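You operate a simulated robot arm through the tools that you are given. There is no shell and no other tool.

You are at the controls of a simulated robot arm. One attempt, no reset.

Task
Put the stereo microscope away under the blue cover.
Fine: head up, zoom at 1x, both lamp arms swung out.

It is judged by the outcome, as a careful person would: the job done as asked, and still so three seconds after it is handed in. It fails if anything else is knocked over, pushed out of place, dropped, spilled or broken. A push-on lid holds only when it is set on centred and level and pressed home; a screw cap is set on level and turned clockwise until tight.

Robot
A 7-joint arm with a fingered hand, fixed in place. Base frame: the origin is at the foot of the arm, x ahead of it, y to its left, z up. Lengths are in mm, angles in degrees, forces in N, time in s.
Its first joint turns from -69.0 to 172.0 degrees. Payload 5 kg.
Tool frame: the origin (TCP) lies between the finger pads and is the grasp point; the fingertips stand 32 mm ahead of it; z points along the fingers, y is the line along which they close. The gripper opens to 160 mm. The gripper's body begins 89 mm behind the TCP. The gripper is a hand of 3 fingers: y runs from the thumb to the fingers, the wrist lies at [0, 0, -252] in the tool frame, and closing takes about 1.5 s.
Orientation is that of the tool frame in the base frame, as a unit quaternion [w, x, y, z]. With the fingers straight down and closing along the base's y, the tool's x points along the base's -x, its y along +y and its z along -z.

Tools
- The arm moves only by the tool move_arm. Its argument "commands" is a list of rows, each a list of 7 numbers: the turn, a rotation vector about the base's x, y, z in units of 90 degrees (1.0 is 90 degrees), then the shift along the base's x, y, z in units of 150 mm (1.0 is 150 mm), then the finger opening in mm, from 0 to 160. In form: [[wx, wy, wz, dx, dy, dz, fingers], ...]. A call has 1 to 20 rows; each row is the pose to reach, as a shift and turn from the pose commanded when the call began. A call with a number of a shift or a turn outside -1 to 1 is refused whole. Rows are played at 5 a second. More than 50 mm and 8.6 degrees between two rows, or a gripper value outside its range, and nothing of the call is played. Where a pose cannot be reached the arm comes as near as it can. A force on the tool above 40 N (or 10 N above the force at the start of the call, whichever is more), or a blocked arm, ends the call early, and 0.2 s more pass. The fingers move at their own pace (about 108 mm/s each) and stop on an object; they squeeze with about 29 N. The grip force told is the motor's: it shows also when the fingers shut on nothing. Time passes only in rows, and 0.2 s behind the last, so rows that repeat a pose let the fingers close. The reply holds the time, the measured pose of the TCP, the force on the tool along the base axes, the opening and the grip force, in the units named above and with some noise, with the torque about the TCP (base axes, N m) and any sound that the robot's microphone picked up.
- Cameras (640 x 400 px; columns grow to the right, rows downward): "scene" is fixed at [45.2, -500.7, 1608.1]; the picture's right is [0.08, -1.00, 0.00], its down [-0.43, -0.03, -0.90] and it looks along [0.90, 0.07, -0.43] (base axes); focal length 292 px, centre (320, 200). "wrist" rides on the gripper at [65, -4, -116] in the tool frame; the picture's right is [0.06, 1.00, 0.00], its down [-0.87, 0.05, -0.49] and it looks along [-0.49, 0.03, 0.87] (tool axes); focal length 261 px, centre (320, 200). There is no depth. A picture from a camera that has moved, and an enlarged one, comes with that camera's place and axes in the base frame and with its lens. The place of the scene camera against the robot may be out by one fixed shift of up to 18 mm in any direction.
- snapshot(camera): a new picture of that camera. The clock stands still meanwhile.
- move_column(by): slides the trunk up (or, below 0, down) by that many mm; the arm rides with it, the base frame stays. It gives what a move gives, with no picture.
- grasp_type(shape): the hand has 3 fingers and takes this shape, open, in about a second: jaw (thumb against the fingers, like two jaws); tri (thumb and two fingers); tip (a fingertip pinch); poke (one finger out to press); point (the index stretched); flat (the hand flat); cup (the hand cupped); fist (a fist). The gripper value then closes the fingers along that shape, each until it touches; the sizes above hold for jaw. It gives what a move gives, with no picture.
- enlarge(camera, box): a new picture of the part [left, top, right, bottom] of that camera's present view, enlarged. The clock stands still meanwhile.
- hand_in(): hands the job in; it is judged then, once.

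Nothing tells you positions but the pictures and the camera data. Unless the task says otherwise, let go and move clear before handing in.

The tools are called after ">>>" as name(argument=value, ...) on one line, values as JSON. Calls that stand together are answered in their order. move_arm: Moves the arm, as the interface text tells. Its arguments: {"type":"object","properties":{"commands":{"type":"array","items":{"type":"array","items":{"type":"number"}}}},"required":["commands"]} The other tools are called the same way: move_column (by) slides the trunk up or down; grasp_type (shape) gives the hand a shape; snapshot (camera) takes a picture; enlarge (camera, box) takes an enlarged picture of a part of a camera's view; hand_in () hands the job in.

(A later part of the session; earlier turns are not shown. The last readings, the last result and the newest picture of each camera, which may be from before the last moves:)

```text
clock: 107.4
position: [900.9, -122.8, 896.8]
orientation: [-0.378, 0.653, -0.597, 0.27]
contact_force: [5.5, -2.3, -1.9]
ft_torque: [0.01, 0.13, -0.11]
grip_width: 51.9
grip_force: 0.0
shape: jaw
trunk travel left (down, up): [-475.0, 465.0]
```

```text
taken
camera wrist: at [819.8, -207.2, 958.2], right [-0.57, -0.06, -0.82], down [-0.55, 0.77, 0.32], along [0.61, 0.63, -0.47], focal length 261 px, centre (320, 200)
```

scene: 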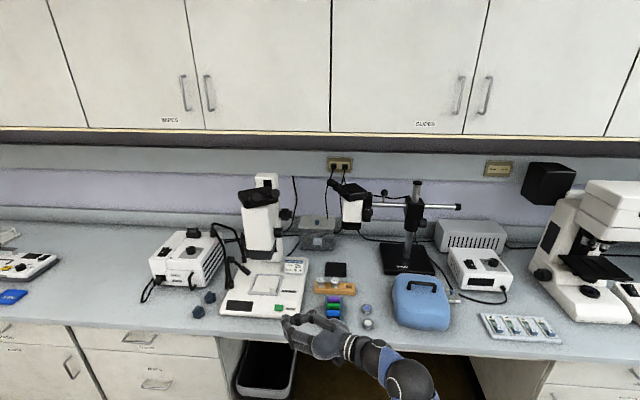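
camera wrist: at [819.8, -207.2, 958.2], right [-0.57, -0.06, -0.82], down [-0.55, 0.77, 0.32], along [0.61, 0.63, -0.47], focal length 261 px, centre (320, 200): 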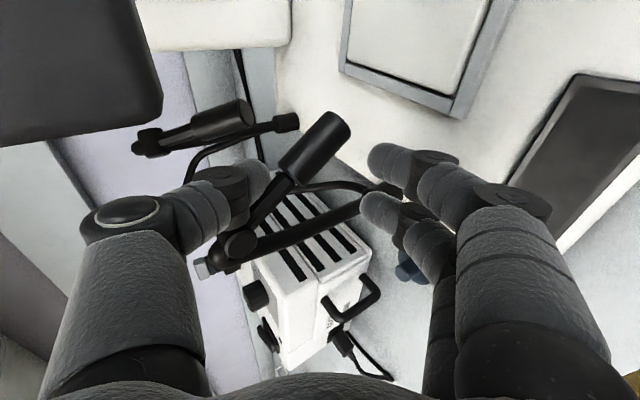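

>>> move_arm(commands=[[0, 0, 0, -0.03, 0.005, 0, 50], [0, 0, 0, -0.06, 0.01, 0, 50], [0, 0, 0, -0.09, 0.015, 0, 50], [0, 0, 0, -0.12, 0.022, 0, 50], [0, 0, 0, -0.15, 0.03, 0, 50]])

>>> snapshot(camera="wrist")

```text
clock: 108.6
position: [877.5, -118.3, 896.3]
orientation: [-0.378, 0.655, -0.596, 0.27]
contact_force: [1.3, -11.8, -1.2]
ft_torque: [0.23, 0.12, -0.36]
grip_width: 38.1
grip_force: 0.0
shape: jaw
trunk travel left (down, up): [-475.0, 465.0]
```

```text
taken
camera wrist: at [796.7, -202.7, 958.2], right [-0.57, -0.06, -0.82], down [-0.55, 0.77, 0.32], along [0.61, 0.63, -0.47], focal length 261 px, centre (320, 200)
```

wrist: 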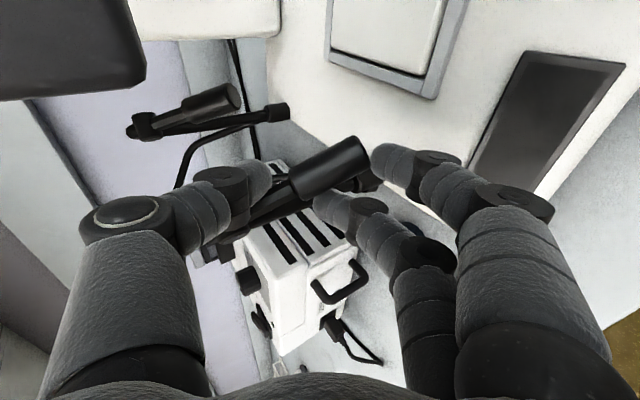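

Lamp A has turned about 38° toward the front, and the force stayed low. The lower finger is now in its way, so I'll withdraw, close the hand, and push the lamp the rest of the way from its right side with the flat side of the fingers.

>>> move_arm(commands=[[0, 0, 0, 0, 0, 0, 80], [0, 0, 0, 0, 0, 0, 80], [0, 0, 0, -0.12, -0.03, 0.085, 80], [0, 0, 0, -0.3, -0.06, 0.2, 80], [0, 0, 0, -0.48, -0.1, 0.33, 60], [0, 0, 0, -0.52, -0.28, 0.25, 20], [0, 0, 0, -0.52, -0.48, 0.1, 0], [0, 0, 0, -0.52, -0.48, 0.0, 0], [0, 0, 0, -0.52, -0.48, 0.0, 0]])

>>> snapshot(camera="wrist")

```text
clock: 110.6
position: [799.9, -190.7, 896.8]
orientation: [-0.379, 0.654, -0.597, 0.269]
contact_force: [0.5, -0.1, -1.2]
ft_torque: [-0.03, 0.01, 0.02]
grip_width: 0.0
grip_force: 28.8
shape: jaw
trunk travel left (down, up): [-475.0, 465.0]
```

```text
taken
camera wrist: at [718.6, -274.2, 959.1], right [-0.57, -0.06, -0.82], down [-0.55, 0.77, 0.32], along [0.61, 0.63, -0.47], focal length 261 px, centre (320, 200)
```

wrist: 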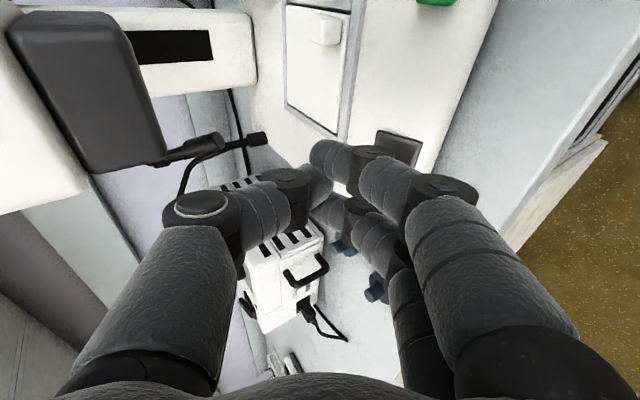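

>>> move_arm(commands=[[0, 0, 0, 0.2, 0.02, -0.04, 0], [0, 0, 0, 0.43, 0.03, -0.08, 0], [0, 0, 0, 0.43, 0.1, -0.08, 0], [0, 0, 0, 0.43, 0.18, -0.08, 0], [0, 0, 0, 0.43, 0.26, -0.08, 0], [0, 0, 0, 0.43, 0.34, -0.08, 0], [0, 0, 0, 0.43, 0.42, -0.08, 0], [0, 0, 0, 0.43, 0.5, -0.08, 0]])

>>> snapshot(camera="wrist")

>>> enlarge(camera="scene", box=[190, 180, 350, 330])

```text
clock: 111.8
position: [866.0, -163.7, 884.8]
orientation: [-0.375, 0.653, -0.599, 0.274]
contact_force: [-21.6, -34.4, 3.3]
ft_torque: [-0.58, 0.35, -0.11]
grip_width: 0.1
grip_force: 29.4
shape: jaw
trunk travel left (down, up): [-475.0, 465.0]
stopped in row 5: the force on the tool passed its limit at 51 N (the readings are from after the stop); the commanded pose is now the measured one
```

```text
taken
camera wrist: at [782.4, -247.3, 947.9], right [-0.57, -0.06, -0.82], down [-0.54, 0.78, 0.31], along [0.62, 0.62, -0.48], focal length 261 px, centre (320, 200)
```

wrist: 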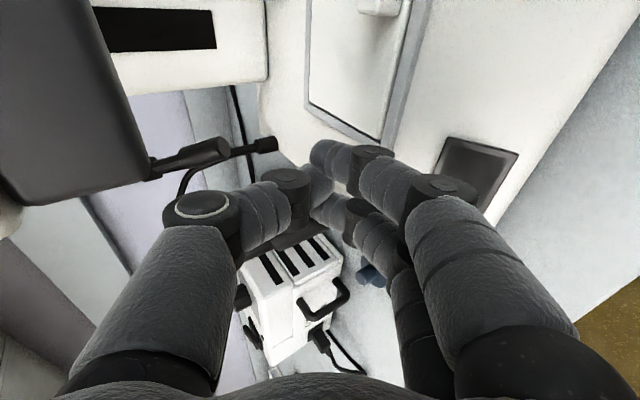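

```text
2.67 times, centred on (270, 255) of scene
camera zoom: at [45.2, -500.7, 1608.1], right [0.08, -1.0, 0.0], down [-0.43, -0.03, -0.9], along [0.9, 0.07, -0.43], focal length 779 px, centre (453, 53)
```

zoom: 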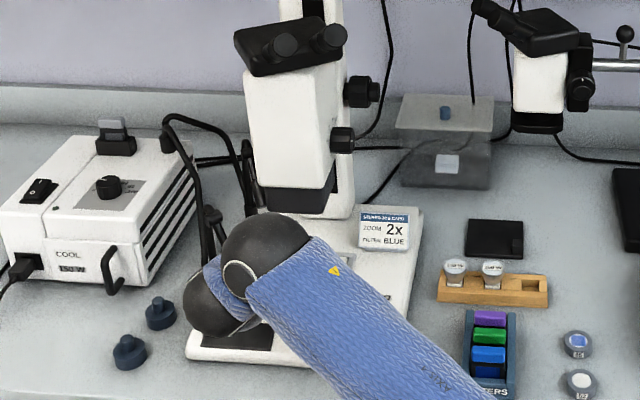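

The push was straight along the lamp, so friction locked it. I'll move along the lamp's own arc (toward front and left together) instead.

>>> move_arm(commands=[[0, 0, 0, -0.03, 0.01, 0, 0], [0, 0, 0, -0.055, 0.035, 0, 0], [0, 0, 0, -0.08, 0.075, 0, 0], [0, 0, 0, -0.108, 0.115, 0, 0], [0, 0, 0, -0.135, 0.155, 0, 0], [0, 0, 0, -0.155, 0.2, 0, 0], [0, 0, 0, -0.175, 0.245, 0, 0], [0, 0, 0, -0.187, 0.29, 0, 0], [0, 0, 0, -0.197, 0.335, 0, 0]])

>>> snapshot(camera="wrist")

```text
clock: 113.2
position: [844.5, -139.1, 885.8]
orientation: [-0.373, 0.651, -0.6, 0.278]
contact_force: [-3.2, -40.4, 3.6]
ft_torque: [-0.66, -0.01, -0.58]
grip_width: 0.1
grip_force: 28.5
shape: jaw
trunk travel left (down, up): [-475.0, 465.0]
stopped in row 7: the force on the tool passed its limit at 57 N (the readings are from after the stop); the commanded pose is now the measured one
```

```text
taken
camera wrist: at [761.1, -220.0, 948.5], right [-0.56, -0.06, -0.82], down [-0.54, 0.79, 0.31], along [0.63, 0.62, -0.48], focal length 261 px, centre (320, 200)
```

wrist: 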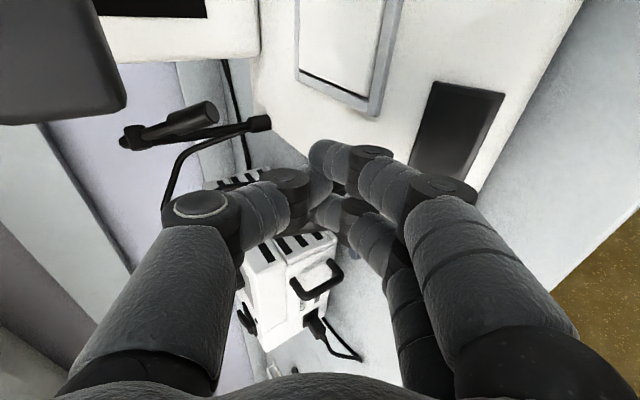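

>>> move_arm(commands=[[0, 0, 0, 0, -0.05, 0, 0], [0, 0, 0, -0.1, -0.15, 0.05, 0], [0, 0, 0, -0.3, -0.35, 0.15, 0], [0, 0, 0, -0.5, -0.55, 0.3, 0], [0, 0, 0, -0.7, -0.8, 0.45, 0]])

>>> snapshot(camera="wrist")

>>> enlarge(camera="scene", box=[190, 200, 310, 310])

```text
refused: row 5 steps farther than a row can; nothing moved
```

```text
taken
camera wrist: at [761.1, -220.0, 948.5], right [-0.56, -0.06, -0.82], down [-0.54, 0.79, 0.31], along [0.63, 0.62, -0.48], focal length 261 px, centre (320, 200)
```

wrist: 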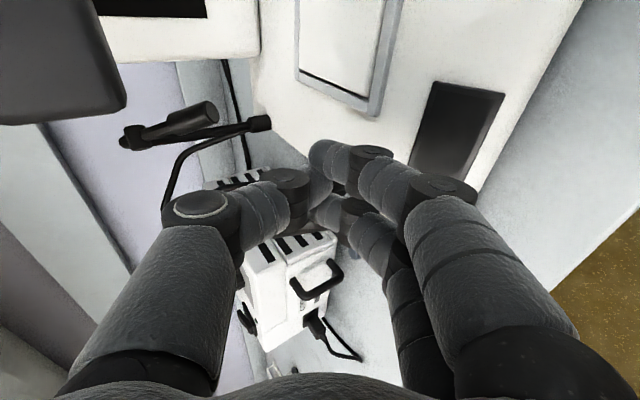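

```text
3.64 times, centred on (250, 255) of scene
camera zoom: at [45.2, -500.7, 1608.1], right [0.08, -1.0, 0.0], down [-0.43, -0.03, -0.9], along [0.9, 0.07, -0.43], focal length 1063 px, centre (574, 0)
```

zoom: 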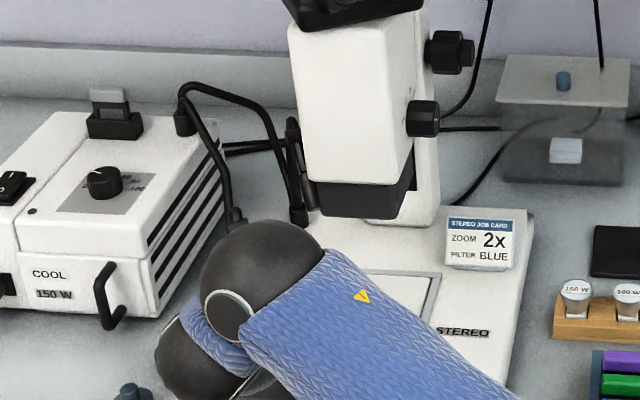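

>>> move_arm(commands=[[0, 0, 0, 0, -0.05, 0, 0], [0, 0, 0, -0.1, -0.15, 0.05, 0], [0, 0, 0, -0.25, -0.3, 0.12, 0], [0, 0, 0, -0.4, -0.48, 0.2, 0], [0, 0, 0, -0.55, -0.66, 0.3, 0], [0, 0, 0, -0.7, -0.84, 0.4, 0]])

>>> snapshot(camera="wrist")

>>> enlarge(camera="scene", box=[190, 200, 310, 310])

```text
clock: 114.6
position: [736.7, -258.8, 945.5]
orientation: [-0.374, 0.652, -0.599, 0.276]
contact_force: [1.2, 0.0, 0.3]
ft_torque: [-0.01, -0.01, 0.0]
grip_width: 0.0
grip_force: 29.0
shape: jaw
trunk travel left (down, up): [-475.0, 465.0]
```

```text
taken
camera wrist: at [653.9, -341.3, 1008.1], right [-0.57, -0.06, -0.82], down [-0.54, 0.78, 0.31], along [0.62, 0.62, -0.48], focal length 261 px, centre (320, 200)
```

wrist: 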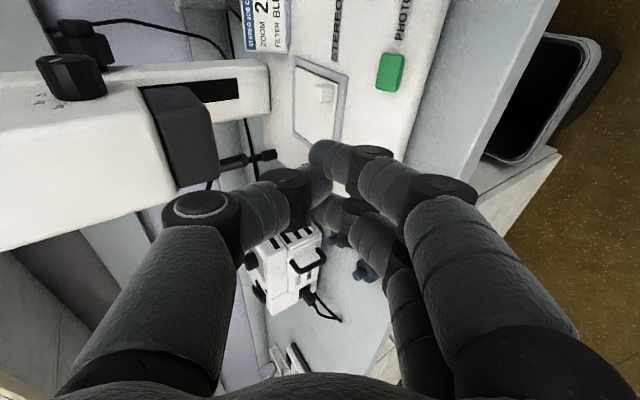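

```text
3.64 times, centred on (250, 255) of scene
camera zoom: at [45.2, -500.7, 1608.1], right [0.08, -1.0, 0.0], down [-0.43, -0.03, -0.9], along [0.9, 0.07, -0.43], focal length 1063 px, centre (574, 0)
```

zoom: 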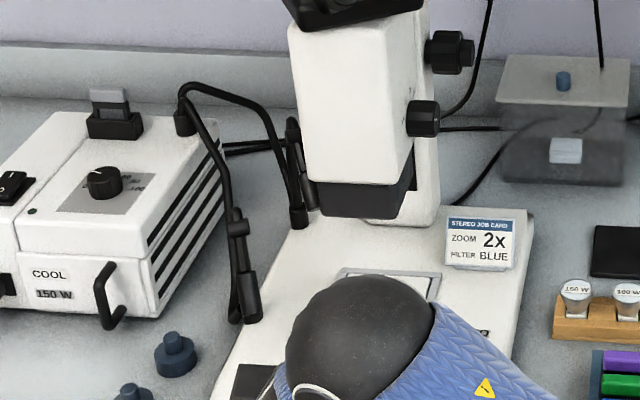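

Lamp A now points toward the front, away from the stage. It turned about 65° and then stopped hard, so it looks fully swung out. For lamp B I'll use the flat hand pointing left, under the lens block, and push its right-hand side toward the left rear.

>>> move_arm(commands=[[0.0812, 0.0316, 0.0089, 0.02, -0.15, 0, 0], [0.1625, 0.0631, 0.0177, 0.05, -0.3, 0, 0], [0.2437, 0.0947, 0.0266, 0.08, -0.45, 0, 0], [0.325, 0.1263, 0.0354, 0.1, -0.6, 0, 0], [0.4062, 0.1579, 0.0443, 0.1, -0.6, 0, 0], [0.4874, 0.1894, 0.0531, 0.1, -0.6, 0, 0], [0.5687, 0.221, 0.062, 0.1, -0.6, 0, 0], [0.6499, 0.2526, 0.0708, 0.1, -0.6, 0, 0], [0.7312, 0.2841, 0.0797, 0.1, -0.6, 0, 0], [0.8124, 0.3157, 0.0885, 0.1, -0.6, 0, 0]])

>>> grasp_type(shape="flat")

>>> snapshot(camera="wrist")

>>> enlarge(camera="scene", box=[190, 200, 310, 310])

```text
clock: 116.8
position: [753.2, -349.4, 946.2]
orientation: [0.554, -0.385, 0.668, 0.315]
contact_force: [-0.1, -0.9, -0.3]
ft_torque: [-0.03, 0.01, 0.01]
grip_width: 0.0
grip_force: 29.3
shape: jaw
trunk travel left (down, up): [-475.0, 465.0]
```

```text
clock: 117.7
position: [753.6, -349.9, 946.8]
orientation: [0.553, -0.385, 0.669, 0.312]
contact_force: [-0.1, 1.0, 0.5]
ft_torque: [-0.02, 0.02, 0.04]
grip_width: 0.2
grip_force: 0.0
shape: flat
trunk travel left (down, up): [-475.0, 465.0]
```

```text
taken
camera wrist: at [692.6, -460.1, 903.1], right [-0.87, 0.5, -0.07], down [-0.21, -0.24, 0.95], along [0.45, 0.83, 0.31], focal length 261 px, centre (320, 200)
```

wrist: 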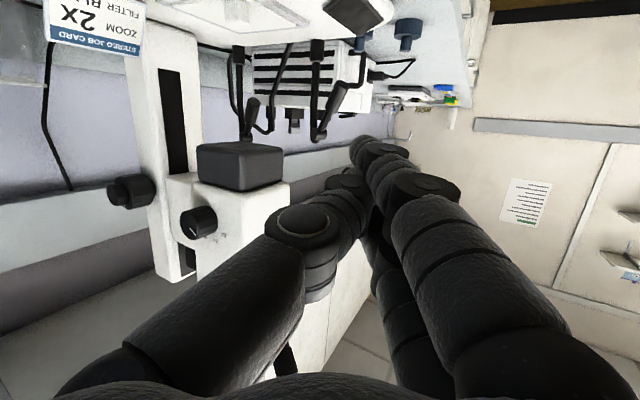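

```text
3.64 times, centred on (250, 255) of scene
camera zoom: at [45.2, -500.7, 1608.1], right [0.08, -1.0, 0.0], down [-0.43, -0.03, -0.9], along [0.9, 0.07, -0.43], focal length 1063 px, centre (574, 0)
```

zoom: 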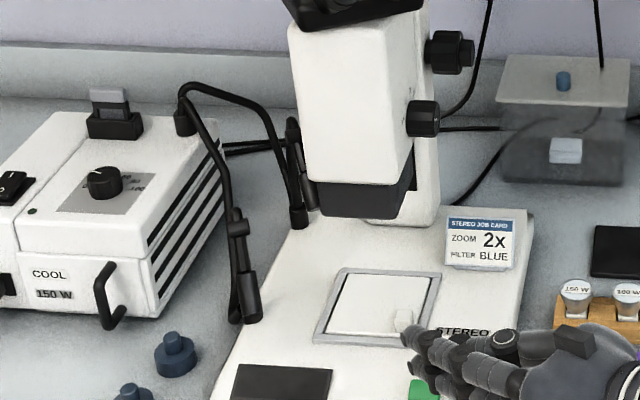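

>>> move_arm(commands=[[0, 0, 0, 0.25, 0.03, -0.04, 0], [0, 0, 0, 0.5, 0.06, -0.08, 0], [0, 0, 0, 0.75, 0.09, -0.12, 0], [0, 0, 0, 1.0, 0.12, -0.17, 0]])

>>> move_arm(commands=[[0, 0, 0, 0.2, 0.05, -0.02, 0], [0, 0, 0, 0.367, 0.09, -0.04, 0], [0, 0, 0, 0.367, 0.09, -0.04, 0]])

>>> snapshot(camera="wrist")

>>> enlarge(camera="scene", box=[190, 180, 350, 330])

```text
clock: 118.7
position: [903.8, -332.6, 918.3]
orientation: [0.553, -0.385, 0.67, 0.313]
contact_force: [0.1, -0.5, -1.3]
ft_torque: [0.05, 0.01, 0.01]
grip_width: 0.1
grip_force: 0.1
shape: flat
trunk travel left (down, up): [-475.0, 465.0]
```

```text
clock: 119.5
position: [958.9, -319.4, 912.3]
orientation: [0.554, -0.385, 0.669, 0.313]
contact_force: [1.1, 0.3, -0.4]
ft_torque: [-0.03, -0.01, 0.0]
grip_width: 0.0
grip_force: 0.0
shape: flat
trunk travel left (down, up): [-475.0, 465.0]
```

```text
taken
camera wrist: at [899.5, -429.6, 869.5], right [-0.87, 0.5, -0.07], down [-0.21, -0.24, 0.95], along [0.45, 0.83, 0.32], focal length 261 px, centre (320, 200)
```

wrist: 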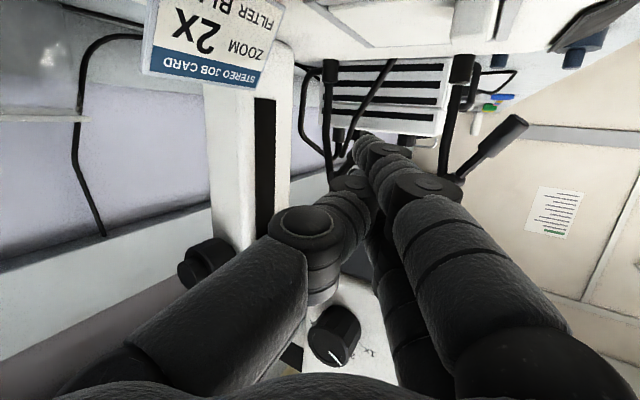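

```text
2.67 times, centred on (270, 255) of scene
camera zoom: at [45.2, -500.7, 1608.1], right [0.08, -1.0, 0.0], down [-0.43, -0.03, -0.9], along [0.9, 0.07, -0.43], focal length 779 px, centre (453, 53)
```

zoom: 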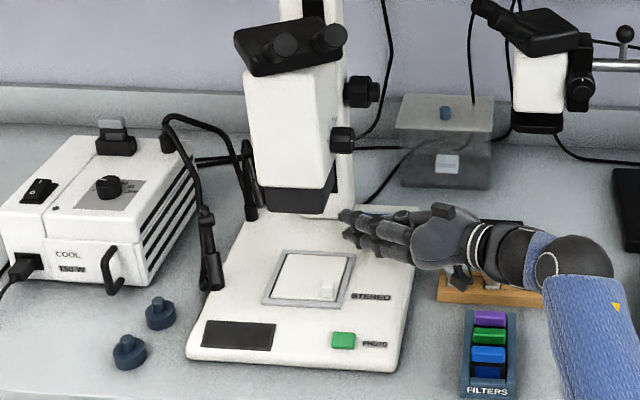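

>>> move_arm(commands=[[0, 0, 0, 0.083, 0.143, -0.03, 0], [0, 0, 0, 0.166, 0.287, -0.06, 0], [0, 0, 0, 0.248, 0.43, -0.09, 0], [0, 0, 0, 0.331, 0.573, -0.12, 0], [0, 0, 0, 0.414, 0.717, -0.15, 0], [0, 0, 0, 0.497, 0.86, -0.175, 0], [0, 0, 0, 0.497, 0.86, -0.175, 0]])

>>> snapshot(camera="wrist")

>>> enlarge(camera="scene", box=[225, 205, 305, 285])

```text
clock: 121.1
position: [1033.8, -190.6, 887.0]
orientation: [0.554, -0.385, 0.668, 0.313]
contact_force: [0.0, 0.4, 0.1]
ft_torque: [-0.01, -0.03, 0.0]
grip_width: 0.1
grip_force: 0.0
shape: flat
trunk travel left (down, up): [-475.0, 465.0]
```

```text
taken
camera wrist: at [973.1, -301.5, 844.4], right [-0.87, 0.5, -0.07], down [-0.21, -0.24, 0.95], along [0.45, 0.83, 0.31], focal length 261 px, centre (320, 200)
```

wrist: 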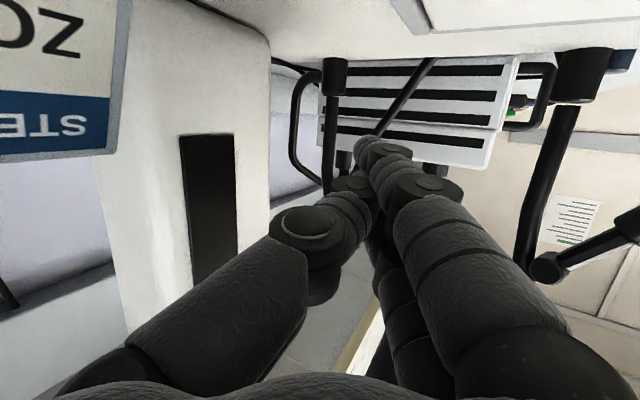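

```text
5.00 times, centred on (265, 245) of scene
camera zoom: at [45.2, -500.7, 1608.1], right [0.08, -1.0, 0.0], down [-0.43, -0.03, -0.9], along [0.9, 0.07, -0.43], focal length 1461 px, centre (595, -25)
```

zoom: 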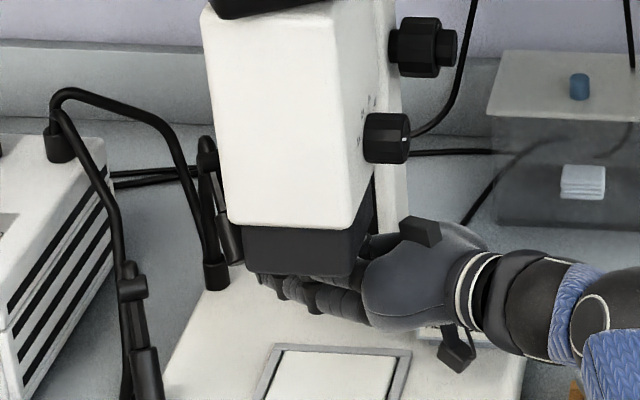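

No contact on the way in. Now I'll push slowly toward the left and front, and watch the force.

>>> move_arm(commands=[[0, 0, 0, -0.018, 0.028, 0, 0], [0, 0, 0, -0.036, 0.056, 0, 0], [0, 0, 0, -0.055, 0.084, 0, 0], [0, 0, 0, -0.073, 0.112, 0, 0], [0, 0, 0, -0.091, 0.14, 0, 0], [0, 0, 0, -0.109, 0.168, 0, 0], [0, 0, 0, -0.127, 0.196, 0, 0], [0, 0, 0, -0.14, 0.23, 0, 0]])

>>> snapshot(camera="wrist")

>>> enlarge(camera="scene", box=[225, 205, 305, 285])

```text
clock: 122.9
position: [1010.8, -153.3, 888.4]
orientation: [0.554, -0.385, 0.668, 0.314]
contact_force: [1.0, -1.2, 0.2]
ft_torque: [-0.03, 0.06, -0.05]
grip_width: 0.2
grip_force: 0.0
shape: flat
trunk travel left (down, up): [-475.0, 465.0]
```

```text
taken
camera wrist: at [951.9, -264.4, 845.4], right [-0.87, 0.5, -0.07], down [-0.21, -0.24, 0.95], along [0.45, 0.83, 0.31], focal length 261 px, centre (320, 200)
```

wrist: 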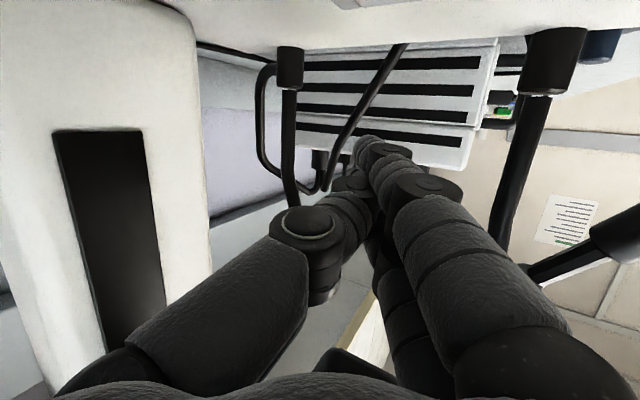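

```text
5.00 times, centred on (265, 245) of scene
camera zoom: at [45.2, -500.7, 1608.1], right [0.08, -1.0, 0.0], down [-0.43, -0.03, -0.9], along [0.9, 0.07, -0.43], focal length 1461 px, centre (595, -25)
```

zoom: 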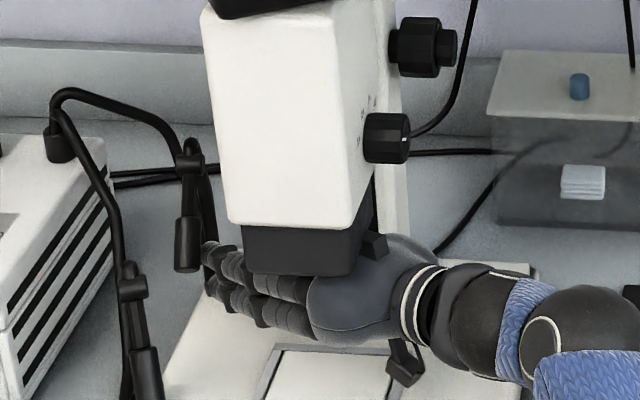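

Lamp B swings easily and now points toward the front. I'll keep pushing along its arc until it meets its stop.

>>> move_arm(commands=[[0, 0, 0, -0.01, 0.04, 0, 0], [0, 0, 0, -0.01, 0.08, 0, 0], [0, 0, 0, -0.01, 0.12, 0, 0], [0, 0, 0, -0.01, 0.16, 0, 0], [0, 0, 0, -0.005, 0.2, 0, 0], [0, 0, 0, 0, 0.24, 0, 0], [0, 0, 0, 0.005, 0.28, 0, 0], [0, 0, 0, 0.01, 0.32, 0, 0]])

>>> enlarge(camera="scene", box=[205, 195, 305, 285])

```text
clock: 124.7
position: [1012.8, -105.5, 887.4]
orientation: [0.553, -0.385, 0.669, 0.313]
contact_force: [0.4, -3.5, -4.3]
ft_torque: [0.79, -0.36, 0.27]
grip_width: 0.0
grip_force: 0.0
shape: flat
trunk travel left (down, up): [-475.0, 465.0]
```

```text
4.44 times, centred on (255, 240) of scene
camera zoom: at [45.2, -500.7, 1608.1], right [0.08, -1.0, 0.0], down [-0.43, -0.03, -0.9], along [0.9, 0.07, -0.43], focal length 1299 px, centre (609, 22)
```

zoom: 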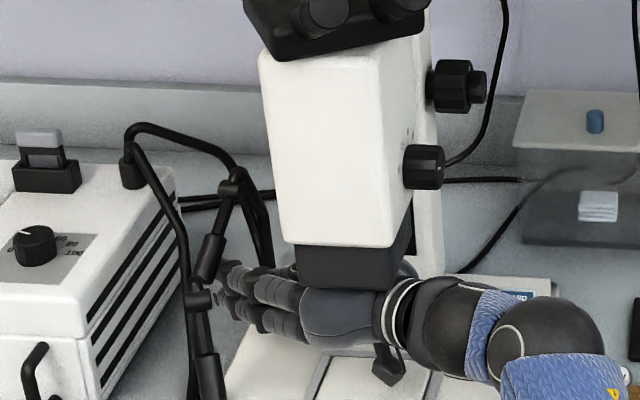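

Lamp B is about 42° around. A small torque suggests the back of the hand is brushing the lens block, so I'll lower slightly and keep pushing.

>>> move_arm(commands=[[0, 0, 0, 0, 0, -0.04, 0], [0, 0, 0, 0, 0, -0.06, 0], [0, 0, 0, 0.015, 0.04, -0.06, 0], [0, 0, 0, 0.03, 0.08, -0.06, 0], [0, 0, 0, 0.045, 0.12, -0.06, 0], [0, 0, 0, 0.06, 0.16, -0.06, 0], [0, 0, 0, 0.08, 0.2, -0.06, 0], [0, 0, 0, 0.1, 0.24, -0.06, 0]])

>>> snapshot(camera="wrist")

>>> enlarge(camera="scene", box=[205, 195, 305, 285])

```text
clock: 126.5
position: [1030.3, -71.7, 869.5]
orientation: [0.551, -0.383, 0.671, 0.314]
contact_force: [0.4, -0.1, -0.1]
ft_torque: [-0.01, 0.01, 0.0]
grip_width: 0.0
grip_force: 0.1
shape: flat
trunk travel left (down, up): [-475.0, 465.0]
```

```text
taken
camera wrist: at [969.4, -183.4, 827.6], right [-0.87, 0.5, -0.06], down [-0.21, -0.24, 0.95], along [0.46, 0.83, 0.31], focal length 261 px, centre (320, 200)
```

wrist: 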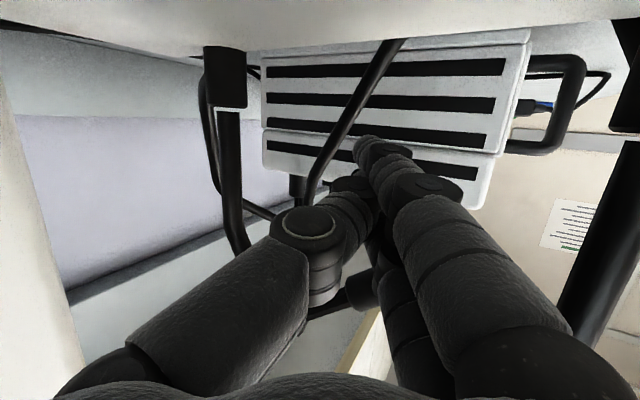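

```text
4.44 times, centred on (255, 240) of scene
camera zoom: at [45.2, -500.7, 1608.1], right [0.08, -1.0, 0.0], down [-0.43, -0.03, -0.9], along [0.9, 0.07, -0.43], focal length 1299 px, centre (609, 22)
```

zoom: 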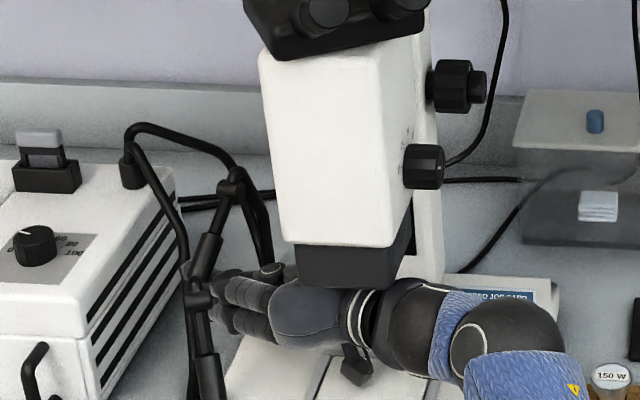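

The fingers slipped under lamp B, which stays at about 42°. I'll back off, level the hand so it can ride a bit higher under the lens block, and push again.

>>> move_arm(commands=[[0, 0, 0, -0.03, -0.15, 0, 0], [0, 0, 0, -0.08, -0.3, 0, 0], [0, 0, 0, -0.13, -0.5, 0, 0], [0.067, -0.039, 0, -0.13, -0.5, 0.06, 0], [0.134, -0.079, 0, -0.13, -0.5, 0.13, 0], [0.134, -0.079, 0, -0.13, -0.5, 0.2, 0], [0.134, -0.079, 0, -0.13, -0.5, 0.2, 0]])

>>> snapshot(camera="wrist")

>>> enlarge(camera="scene", box=[205, 195, 305, 285])

```text
clock: 128.1
position: [1009.2, -144.7, 908.6]
orientation: [0.631, -0.343, 0.597, 0.357]
contact_force: [0.2, 0.5, -0.4]
ft_torque: [-0.03, 0.01, -0.02]
grip_width: 0.2
grip_force: 0.0
shape: flat
trunk travel left (down, up): [-475.0, 465.0]
```

```text
taken
camera wrist: at [955.6, -244.1, 836.7], right [-0.86, 0.51, -0.07], down [-0.33, -0.43, 0.84], along [0.4, 0.74, 0.54], focal length 261 px, centre (320, 200)
```

wrist: 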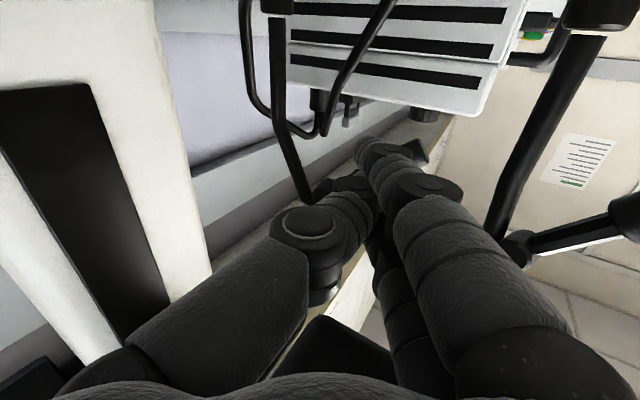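

```text
4.44 times, centred on (255, 240) of scene
camera zoom: at [45.2, -500.7, 1608.1], right [0.08, -1.0, 0.0], down [-0.43, -0.03, -0.9], along [0.9, 0.07, -0.43], focal length 1299 px, centre (609, 22)
```

zoom: 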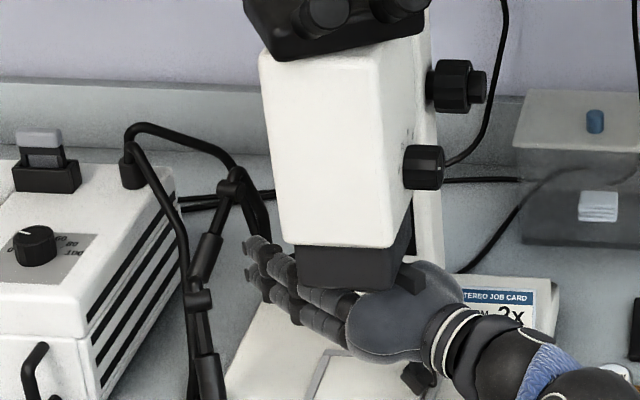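

>>> move_arm(commands=[[0, 0, 0, 0, 0.06, 0, 0], [0, 0, 0, 0, 0.12, 0, 0], [0, 0, 0, 0, 0.17, 0, 0], [0, 0, 0, 0, 0.22, 0, 0], [0, 0, 0, 0.005, 0.27, 0, 0], [0, 0, 0, 0.01, 0.32, 0, 0], [0, 0, 0, 0.02, 0.37, 0, 0], [0, 0, 0, 0.03, 0.42, 0, 0], [0, 0, 0, 0.04, 0.47, 0, 0], [0, 0, 0, 0.055, 0.52, 0, 0], [0, 0, 0, 0.07, 0.57, 0, 0]])

>>> snapshot(camera="wrist")

>>> enlarge(camera="scene", box=[205, 195, 305, 285])

```text
clock: 130.0
position: [1012.5, -89.5, 909.3]
orientation: [0.633, -0.34, 0.598, 0.354]
contact_force: [-26.2, -42.4, -2.0]
ft_torque: [0.36, -0.32, 1.85]
grip_width: 0.0
grip_force: 0.0
shape: flat
trunk travel left (down, up): [-475.0, 465.0]
stopped in row 9: the force on the tool passed its limit at 50 N (the readings are from after the stop); the commanded pose is now the measured one
```

```text
taken
camera wrist: at [959.5, -188.4, 837.8], right [-0.85, 0.52, -0.07], down [-0.33, -0.43, 0.84], along [0.4, 0.74, 0.54], focal length 261 px, centre (320, 200)
```

wrist: 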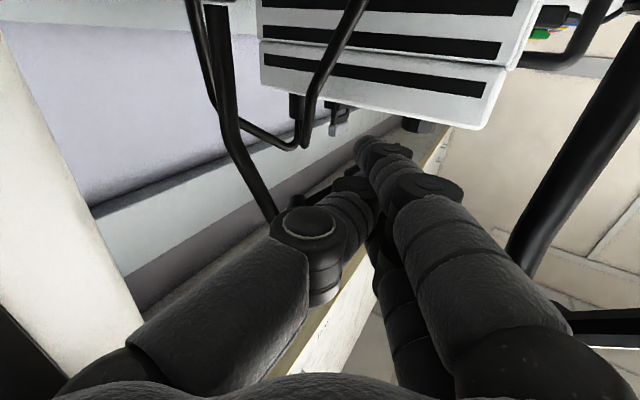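

```text
4.44 times, centred on (255, 240) of scene
camera zoom: at [45.2, -500.7, 1608.1], right [0.08, -1.0, 0.0], down [-0.43, -0.03, -0.9], along [0.9, 0.07, -0.43], focal length 1299 px, centre (609, 22)
```

zoom: 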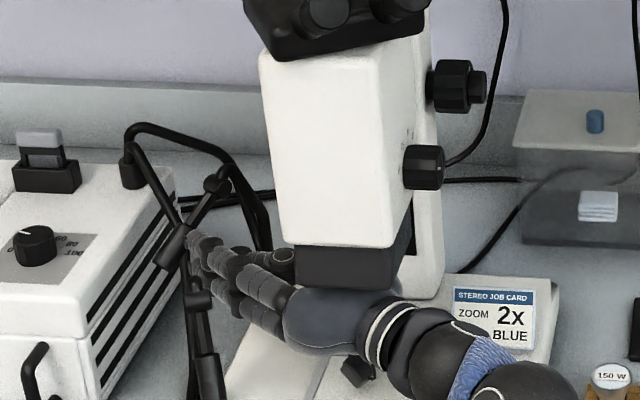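

Lamp B has now swung about 73° and stopped firmly too. I'll back the hand out the way it came.

>>> move_arm(commands=[[0, 0, 0, 0, -0.08, 0, 0], [0, 0, 0, 0, -0.2, -0.01, 0], [0, 0, 0, 0, -0.35, -0.02, 0], [0, 0, 0, 0.02, -0.5, -0.05, 0], [0, 0, 0, -0.02, -0.65, -0.07, 0], [0, 0, 0, -0.1, -0.8, -0.07, 0], [0, 0, 0, -0.2, -0.97, -0.07, 0]])

>>> move_arm(commands=[[0, 0, 0, -0.12, -0.2, 0, 0], [0, 0, 0, -0.3, -0.35, 0.05, 0], [0, 0, 0, -0.55, -0.4, 0.1, 0], [0, 0, 0, -0.8, -0.4, 0.2, 0], [0, 0, 0, -1.0, -0.4, 0.3, 0]])

>>> snapshot(camera="scene")

>>> enlarge(camera="scene", box=[130, 160, 330, 340])

```text
clock: 131.6
position: [983.7, -229.5, 900.0]
orientation: [0.632, -0.343, 0.598, 0.356]
contact_force: [-0.2, -1.1, -0.8]
ft_torque: [0.01, -0.02, 0.02]
grip_width: 0.1
grip_force: 0.1
shape: flat
trunk travel left (down, up): [-475.0, 465.0]
```

```text
clock: 132.8
position: [833.5, -290.1, 944.4]
orientation: [0.632, -0.343, 0.597, 0.356]
contact_force: [-0.4, 0.6, -0.8]
ft_torque: [0.02, -0.03, -0.01]
grip_width: 0.0
grip_force: 0.0
shape: flat
trunk travel left (down, up): [-475.0, 465.0]
```

```text
taken
```

scene: 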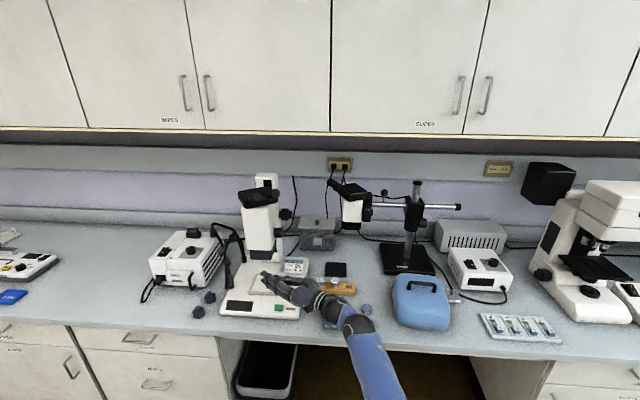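

```text
2.22 times, centred on (230, 250) of scene
camera zoom: at [45.2, -500.7, 1608.1], right [0.08, -1.0, 0.0], down [-0.43, -0.03, -0.9], along [0.9, 0.07, -0.43], focal length 649 px, centre (520, 89)
```

zoom: 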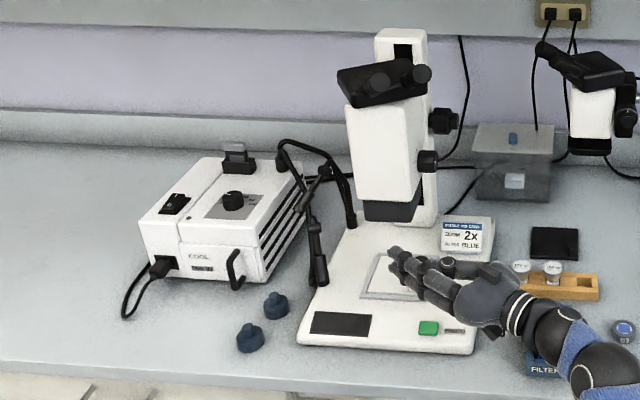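

Both lamps are clear of the stage and nothing else has moved. Now for the cover: I'll move to the right and look at it up close before choosing a grasp.

>>> move_arm(commands=[[0, 0, 0, -0.25, -0.08, 0.15, 0], [0, 0, 0, -0.5, -0.16, 0.3, 0], [0, 0, 0, -0.75, -0.24, 0.45, 0], [0, 0, 0, -1.0, -0.32, 0.6, 0]])

>>> move_arm(commands=[[0, 0, -0.085, 0, -0.1, 0.05, 0], [0, 0, -0.17, 0, -0.2, 0.1, 0], [0, 0, -0.255, 0, -0.3, 0.15, 0], [0, 0, -0.34, 0, -0.4, 0.2, 0], [0, 0, -0.425, 0, -0.5, 0.25, 0], [0, 0, -0.51, 0, -0.6, 0.3, 0], [0, 0, -0.595, 0, -0.75, 0.3, 0], [0, 0, -0.68, 0, -0.9, 0.3, 0], [0, 0, -0.765, 0, -1.0, 0.3, 0]])

>>> snapshot(camera="wrist")

```text
clock: 133.8
position: [682.3, -337.4, 1032.0]
orientation: [0.631, -0.344, 0.597, 0.358]
contact_force: [-0.3, 0.1, -2.9]
ft_torque: [0.23, -0.11, -0.06]
grip_width: 0.0
grip_force: 0.1
shape: flat
trunk travel left (down, up): [-475.0, 465.0]
```

```text
clock: 135.8
position: [683.4, -488.7, 1079.8]
orientation: [0.722, 0.055, 0.687, -0.063]
contact_force: [-0.1, 0.1, 0.8]
ft_torque: [0.03, -0.02, 0.0]
grip_width: 0.0
grip_force: 0.1
shape: flat
trunk travel left (down, up): [-475.0, 465.0]
```

```text
taken
camera wrist: at [572.8, -474.9, 1006.9], right [0.17, 0.98, -0.07], down [-0.52, 0.15, 0.84], along [0.84, -0.11, 0.53], focal length 261 px, centre (320, 200)
```

wrist: 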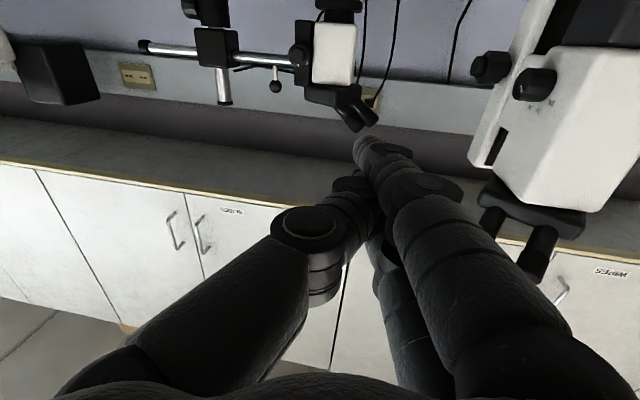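

>>> move_arm(commands=[[0.0157, 0.0907, 0, -0.02, -0.15, 0, 80], [0.0315, 0.1814, 0, -0.04, -0.3, 0, 160], [0.0472, 0.2722, 0, -0.06, -0.45, 0, 160], [0.063, 0.3629, 0, -0.08, -0.6, 0, 160], [0.0787, 0.4536, 0, -0.1, -0.8, 0, 160], [0.0944, 0.5443, 0, -0.12, -1.0, 0, 160]])

>>> grasp_type(shape="jaw")

>>> snapshot(camera="wrist")

>>> snapshot(camera="scene")

```text
clock: 137.2
position: [665.0, -637.0, 1079.7]
orientation: [0.367, 0.076, 0.927, -0.031]
contact_force: [0.5, 0.8, 0.1]
ft_torque: [-0.02, -0.01, -0.02]
grip_width: 0.1
grip_force: 0.2
shape: flat
trunk travel left (down, up): [-475.0, 465.0]
```

```text
clock: 138.1
position: [665.2, -637.8, 1078.7]
orientation: [0.367, 0.075, 0.927, -0.03]
contact_force: [-0.4, -0.6, 0.1]
ft_torque: [-0.02, 0.01, 0.0]
grip_width: 160.1
grip_force: 0.0
shape: jaw
trunk travel left (down, up): [-475.0, 465.0]
```

```text
taken
camera wrist: at [539.9, -621.0, 1117.2], right [0.12, 0.99, -0.04], down [0.3, 0.01, 0.95], along [0.95, -0.13, -0.3], focal length 261 px, centre (320, 200)
```

wrist: 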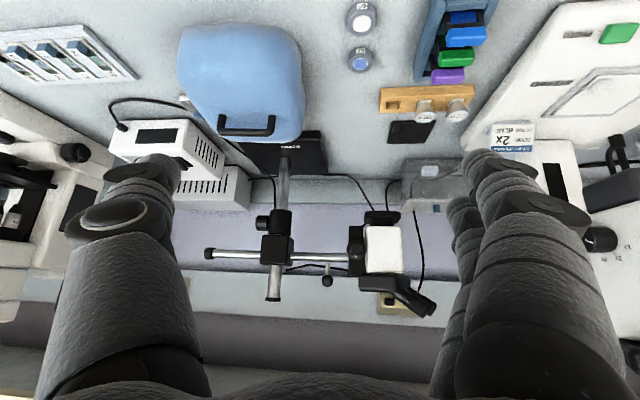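

```text
taken
```

scene: 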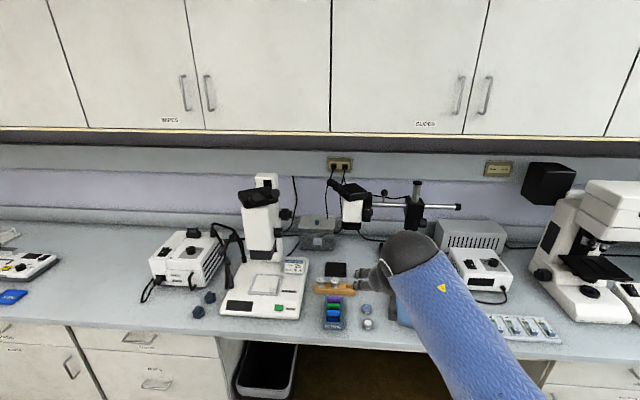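

>>> enlarge(camera="wrist", box=[160, 10, 330, 160])

>>> move_arm(commands=[[0, 0, 0, 0, -0.3, 0, 160], [0, 0, 0, 0, -0.6, 0, 160], [0, 0, 0, 0, -0.9, -0.1, 160], [0, 0, 0, 0.1, -1.0, -0.3, 160], [0, 0, 0, 0.2, -1.0, -0.45, 160]])

>>> snapshot(camera="wrist")

```text
2.67 times, centred on (245, 85) of wrist
camera zoom: at [539.9, -621.0, 1117.2], right [0.12, 0.99, -0.04], down [0.3, 0.01, 0.95], along [0.95, -0.13, -0.3], focal length 695 px, centre (520, 507)
```

zoom: 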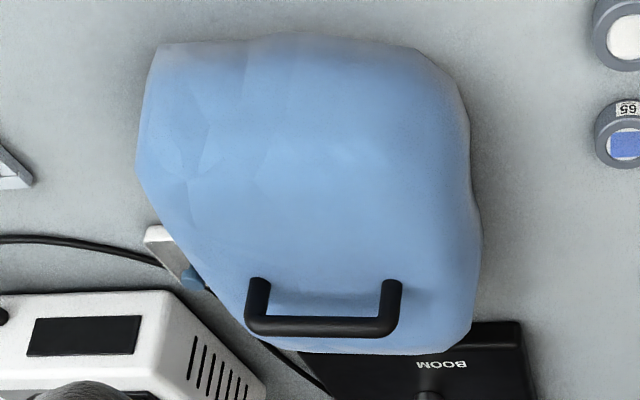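

```text
clock: 139.3
position: [694.9, -788.3, 1009.3]
orientation: [0.367, 0.075, 0.927, -0.03]
contact_force: [-0.2, -0.5, -0.4]
ft_torque: [0.03, -0.02, 0.0]
grip_width: 159.7
grip_force: 0.0
shape: jaw
trunk travel left (down, up): [-475.0, 465.0]
```

```text
taken
camera wrist: at [569.1, -771.6, 1048.1], right [0.12, 0.99, -0.04], down [0.3, 0.01, 0.95], along [0.95, -0.13, -0.3], focal length 261 px, centre (320, 200)
```

wrist: 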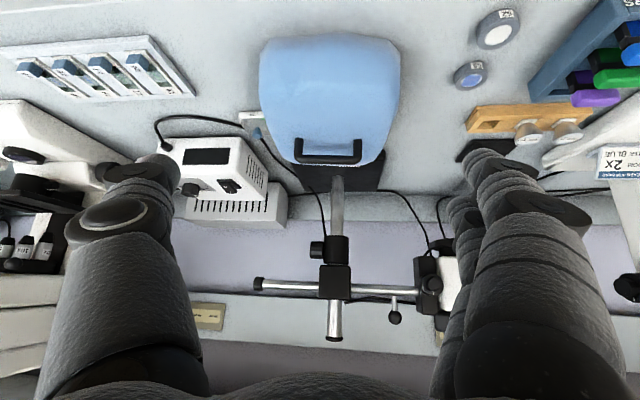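

>>> enlarge(camera="wrist", box=[240, 20, 420, 180])

```text
2.50 times, centred on (330, 100) of wrist
camera zoom: at [569.1, -771.6, 1048.1], right [0.12, 0.99, -0.04], down [0.3, 0.01, 0.95], along [0.95, -0.13, -0.3], focal length 652 px, centre (295, 450)
```

zoom: 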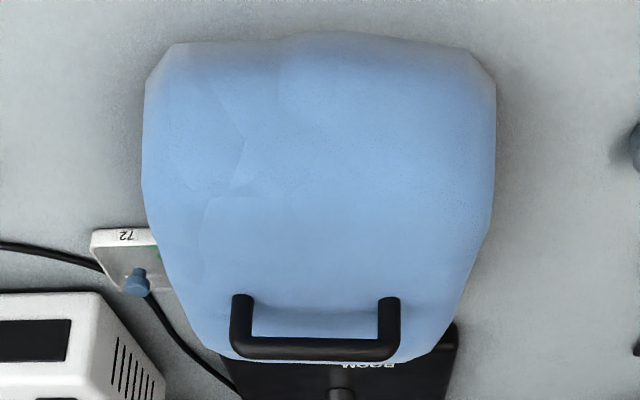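

The handle bar centre is at about (922, −811, 872), lying along y and 90 mm long, with about 27 mm of clearance above the cover's top (z about 839). I'll roll the hand so the thumb and fingers straddle the bar front and back.

>>> move_arm(commands=[[-0.05, 0.014, 0.075, 0, 0, 0.02, 160], [-0.1, 0.028, 0.15, 0, 0, 0.05, 140], [-0.149, 0.042, 0.225, 0, 0, 0.1, 120], [-0.199, 0.055, 0.299, 0, 0, 0.1, 100], [-0.249, 0.069, 0.374, 0, 0, 0.1, 90], [-0.299, 0.083, 0.449, 0, 0, 0.1, 80], [-0.348, 0.097, 0.524, 0, 0, 0.1, 80], [-0.398, 0.111, 0.599, 0, 0, 0.1, 80], [-0.448, 0.125, 0.674, 0, 0, 0.1, 80], [-0.498, 0.138, 0.748, 0, 0, 0.1, 80], [-0.547, 0.152, 0.823, 0, 0, 0.1, 80], [-0.597, 0.166, 0.898, 0, 0, 0.1, 80], [-0.597, 0.166, 0.898, 0, 0, 0.1, 80]])

>>> snapshot(camera="wrist")

```text
clock: 142.1
position: [695.5, -787.6, 1024.9]
orientation: [-0.184, 0.683, -0.682, 0.183]
contact_force: [0.8, -0.5, -0.7]
ft_torque: [0.01, 0.0, 0.0]
grip_width: 80.4
grip_force: 0.1
shape: jaw
trunk travel left (down, up): [-475.0, 465.0]
```

```text
taken
camera wrist: at [641.1, -853.2, 1126.5], right [-0.86, -0.06, -0.5], down [-0.29, 0.87, 0.4], along [0.41, 0.49, -0.77], focal length 261 px, centre (320, 200)
```

wrist: 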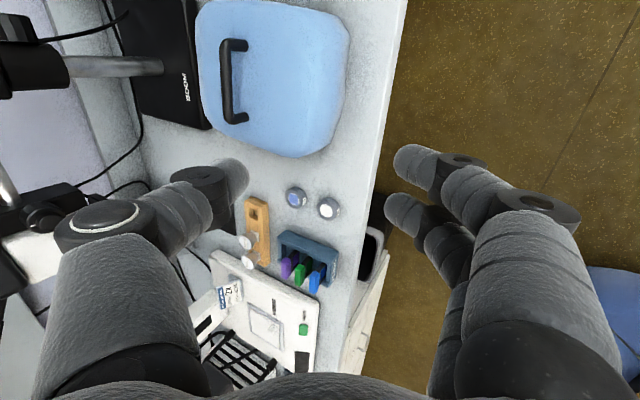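

>>> move_arm(commands=[[0, 0, 0, 0.25, -0.04, -0.05, 70], [0, 0, 0, 0.5, -0.08, -0.1, 60], [0, 0, 0, 0.75, -0.12, -0.15, 50], [0, 0, 0, 1.0, -0.156, -0.25, 50]])

>>> move_arm(commands=[[0, 0, 0, 0.09, 0, -0.1, 50], [0, 0, 0, 0.177, 0, -0.2, 50], [0, 0, 0, 0.177, 0, -0.2, 50]])

>>> snapshot(camera="wrist")

>>> snapshot(camera="scene")

```text
clock: 143.1
position: [844.0, -813.7, 988.1]
orientation: [0.183, -0.682, 0.684, -0.184]
contact_force: [0.4, 0.4, -0.6]
ft_torque: [0.03, 0.01, 0.0]
grip_width: 50.4
grip_force: 0.1
shape: jaw
trunk travel left (down, up): [-475.0, 465.0]
```

```text
clock: 143.9
position: [871.0, -812.3, 959.1]
orientation: [0.183, -0.682, 0.684, -0.184]
contact_force: [-0.2, 0.6, -0.9]
ft_torque: [-0.01, 0.04, 0.02]
grip_width: 50.1
grip_force: 0.1
shape: jaw
trunk travel left (down, up): [-475.0, 465.0]
```

```text
taken
camera wrist: at [817.0, -877.9, 1059.6], right [-0.86, -0.06, -0.5], down [-0.29, 0.87, 0.4], along [0.41, 0.49, -0.77], focal length 261 px, centre (320, 200)
```

wrist: 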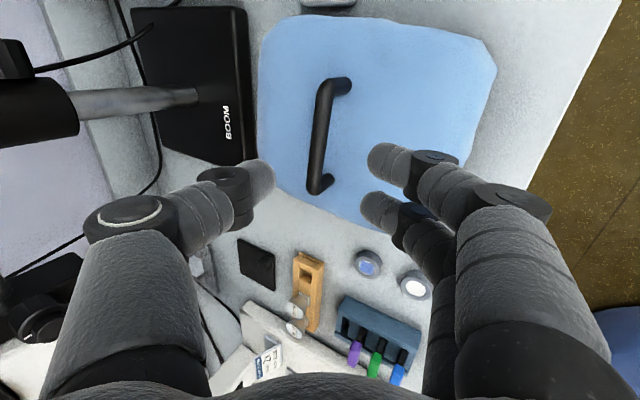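

```text
taken
```

scene: 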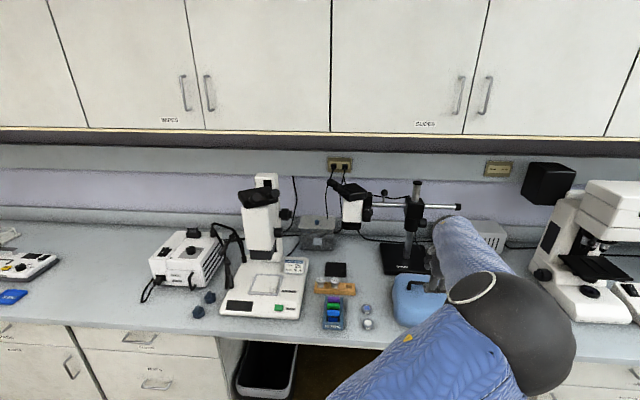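

>>> enlarge(camera="wrist", box=[240, 60, 420, 220])

```text
2.50 times, centred on (330, 140) of wrist
camera zoom: at [817.0, -877.9, 1059.6], right [-0.86, -0.06, -0.5], down [-0.29, 0.87, 0.4], along [0.41, 0.49, -0.77], focal length 652 px, centre (295, 350)
```

zoom: 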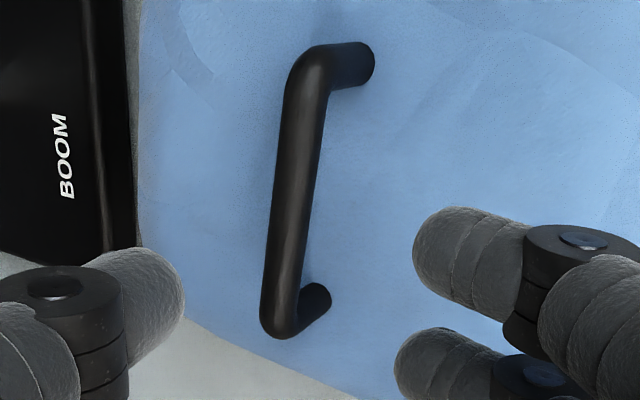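

>>> move_arm(commands=[[0, 0, 0, 0.068, 0, -0.117, 48], [0, 0, 0, 0.137, 0, -0.233, 48], [0, 0, 0, 0.205, 0, -0.35, 48], [0, 0, 0, 0.273, 0, -0.467, 48], [0, 0, 0, 0.273, 0, -0.467, 48]])

>>> enlarge(camera="wrist", box=[200, 80, 440, 280])

```text
clock: 145.1
position: [911.9, -811.2, 886.8]
orientation: [0.184, -0.683, 0.683, -0.184]
contact_force: [0.0, -0.2, -0.3]
ft_torque: [0.0, 0.02, 0.02]
grip_width: 48.2
grip_force: 0.1
shape: jaw
trunk travel left (down, up): [-475.0, 465.0]
```

```text
2.00 times, centred on (320, 180) of wrist
camera zoom: at [857.6, -877.1, 989.3], right [-0.86, -0.06, -0.5], down [-0.29, 0.87, 0.4], along [0.41, 0.49, -0.77], focal length 521 px, centre (320, 240)
```

zoom: 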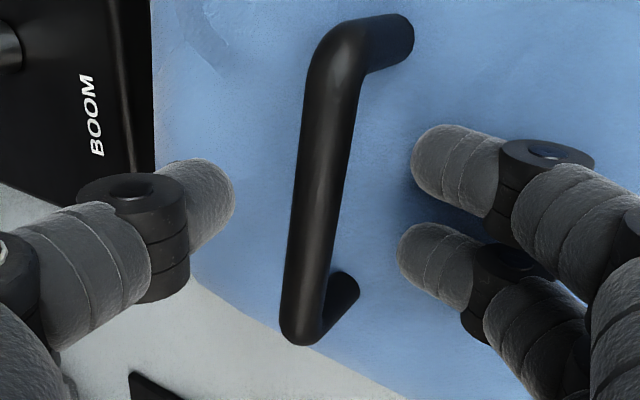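

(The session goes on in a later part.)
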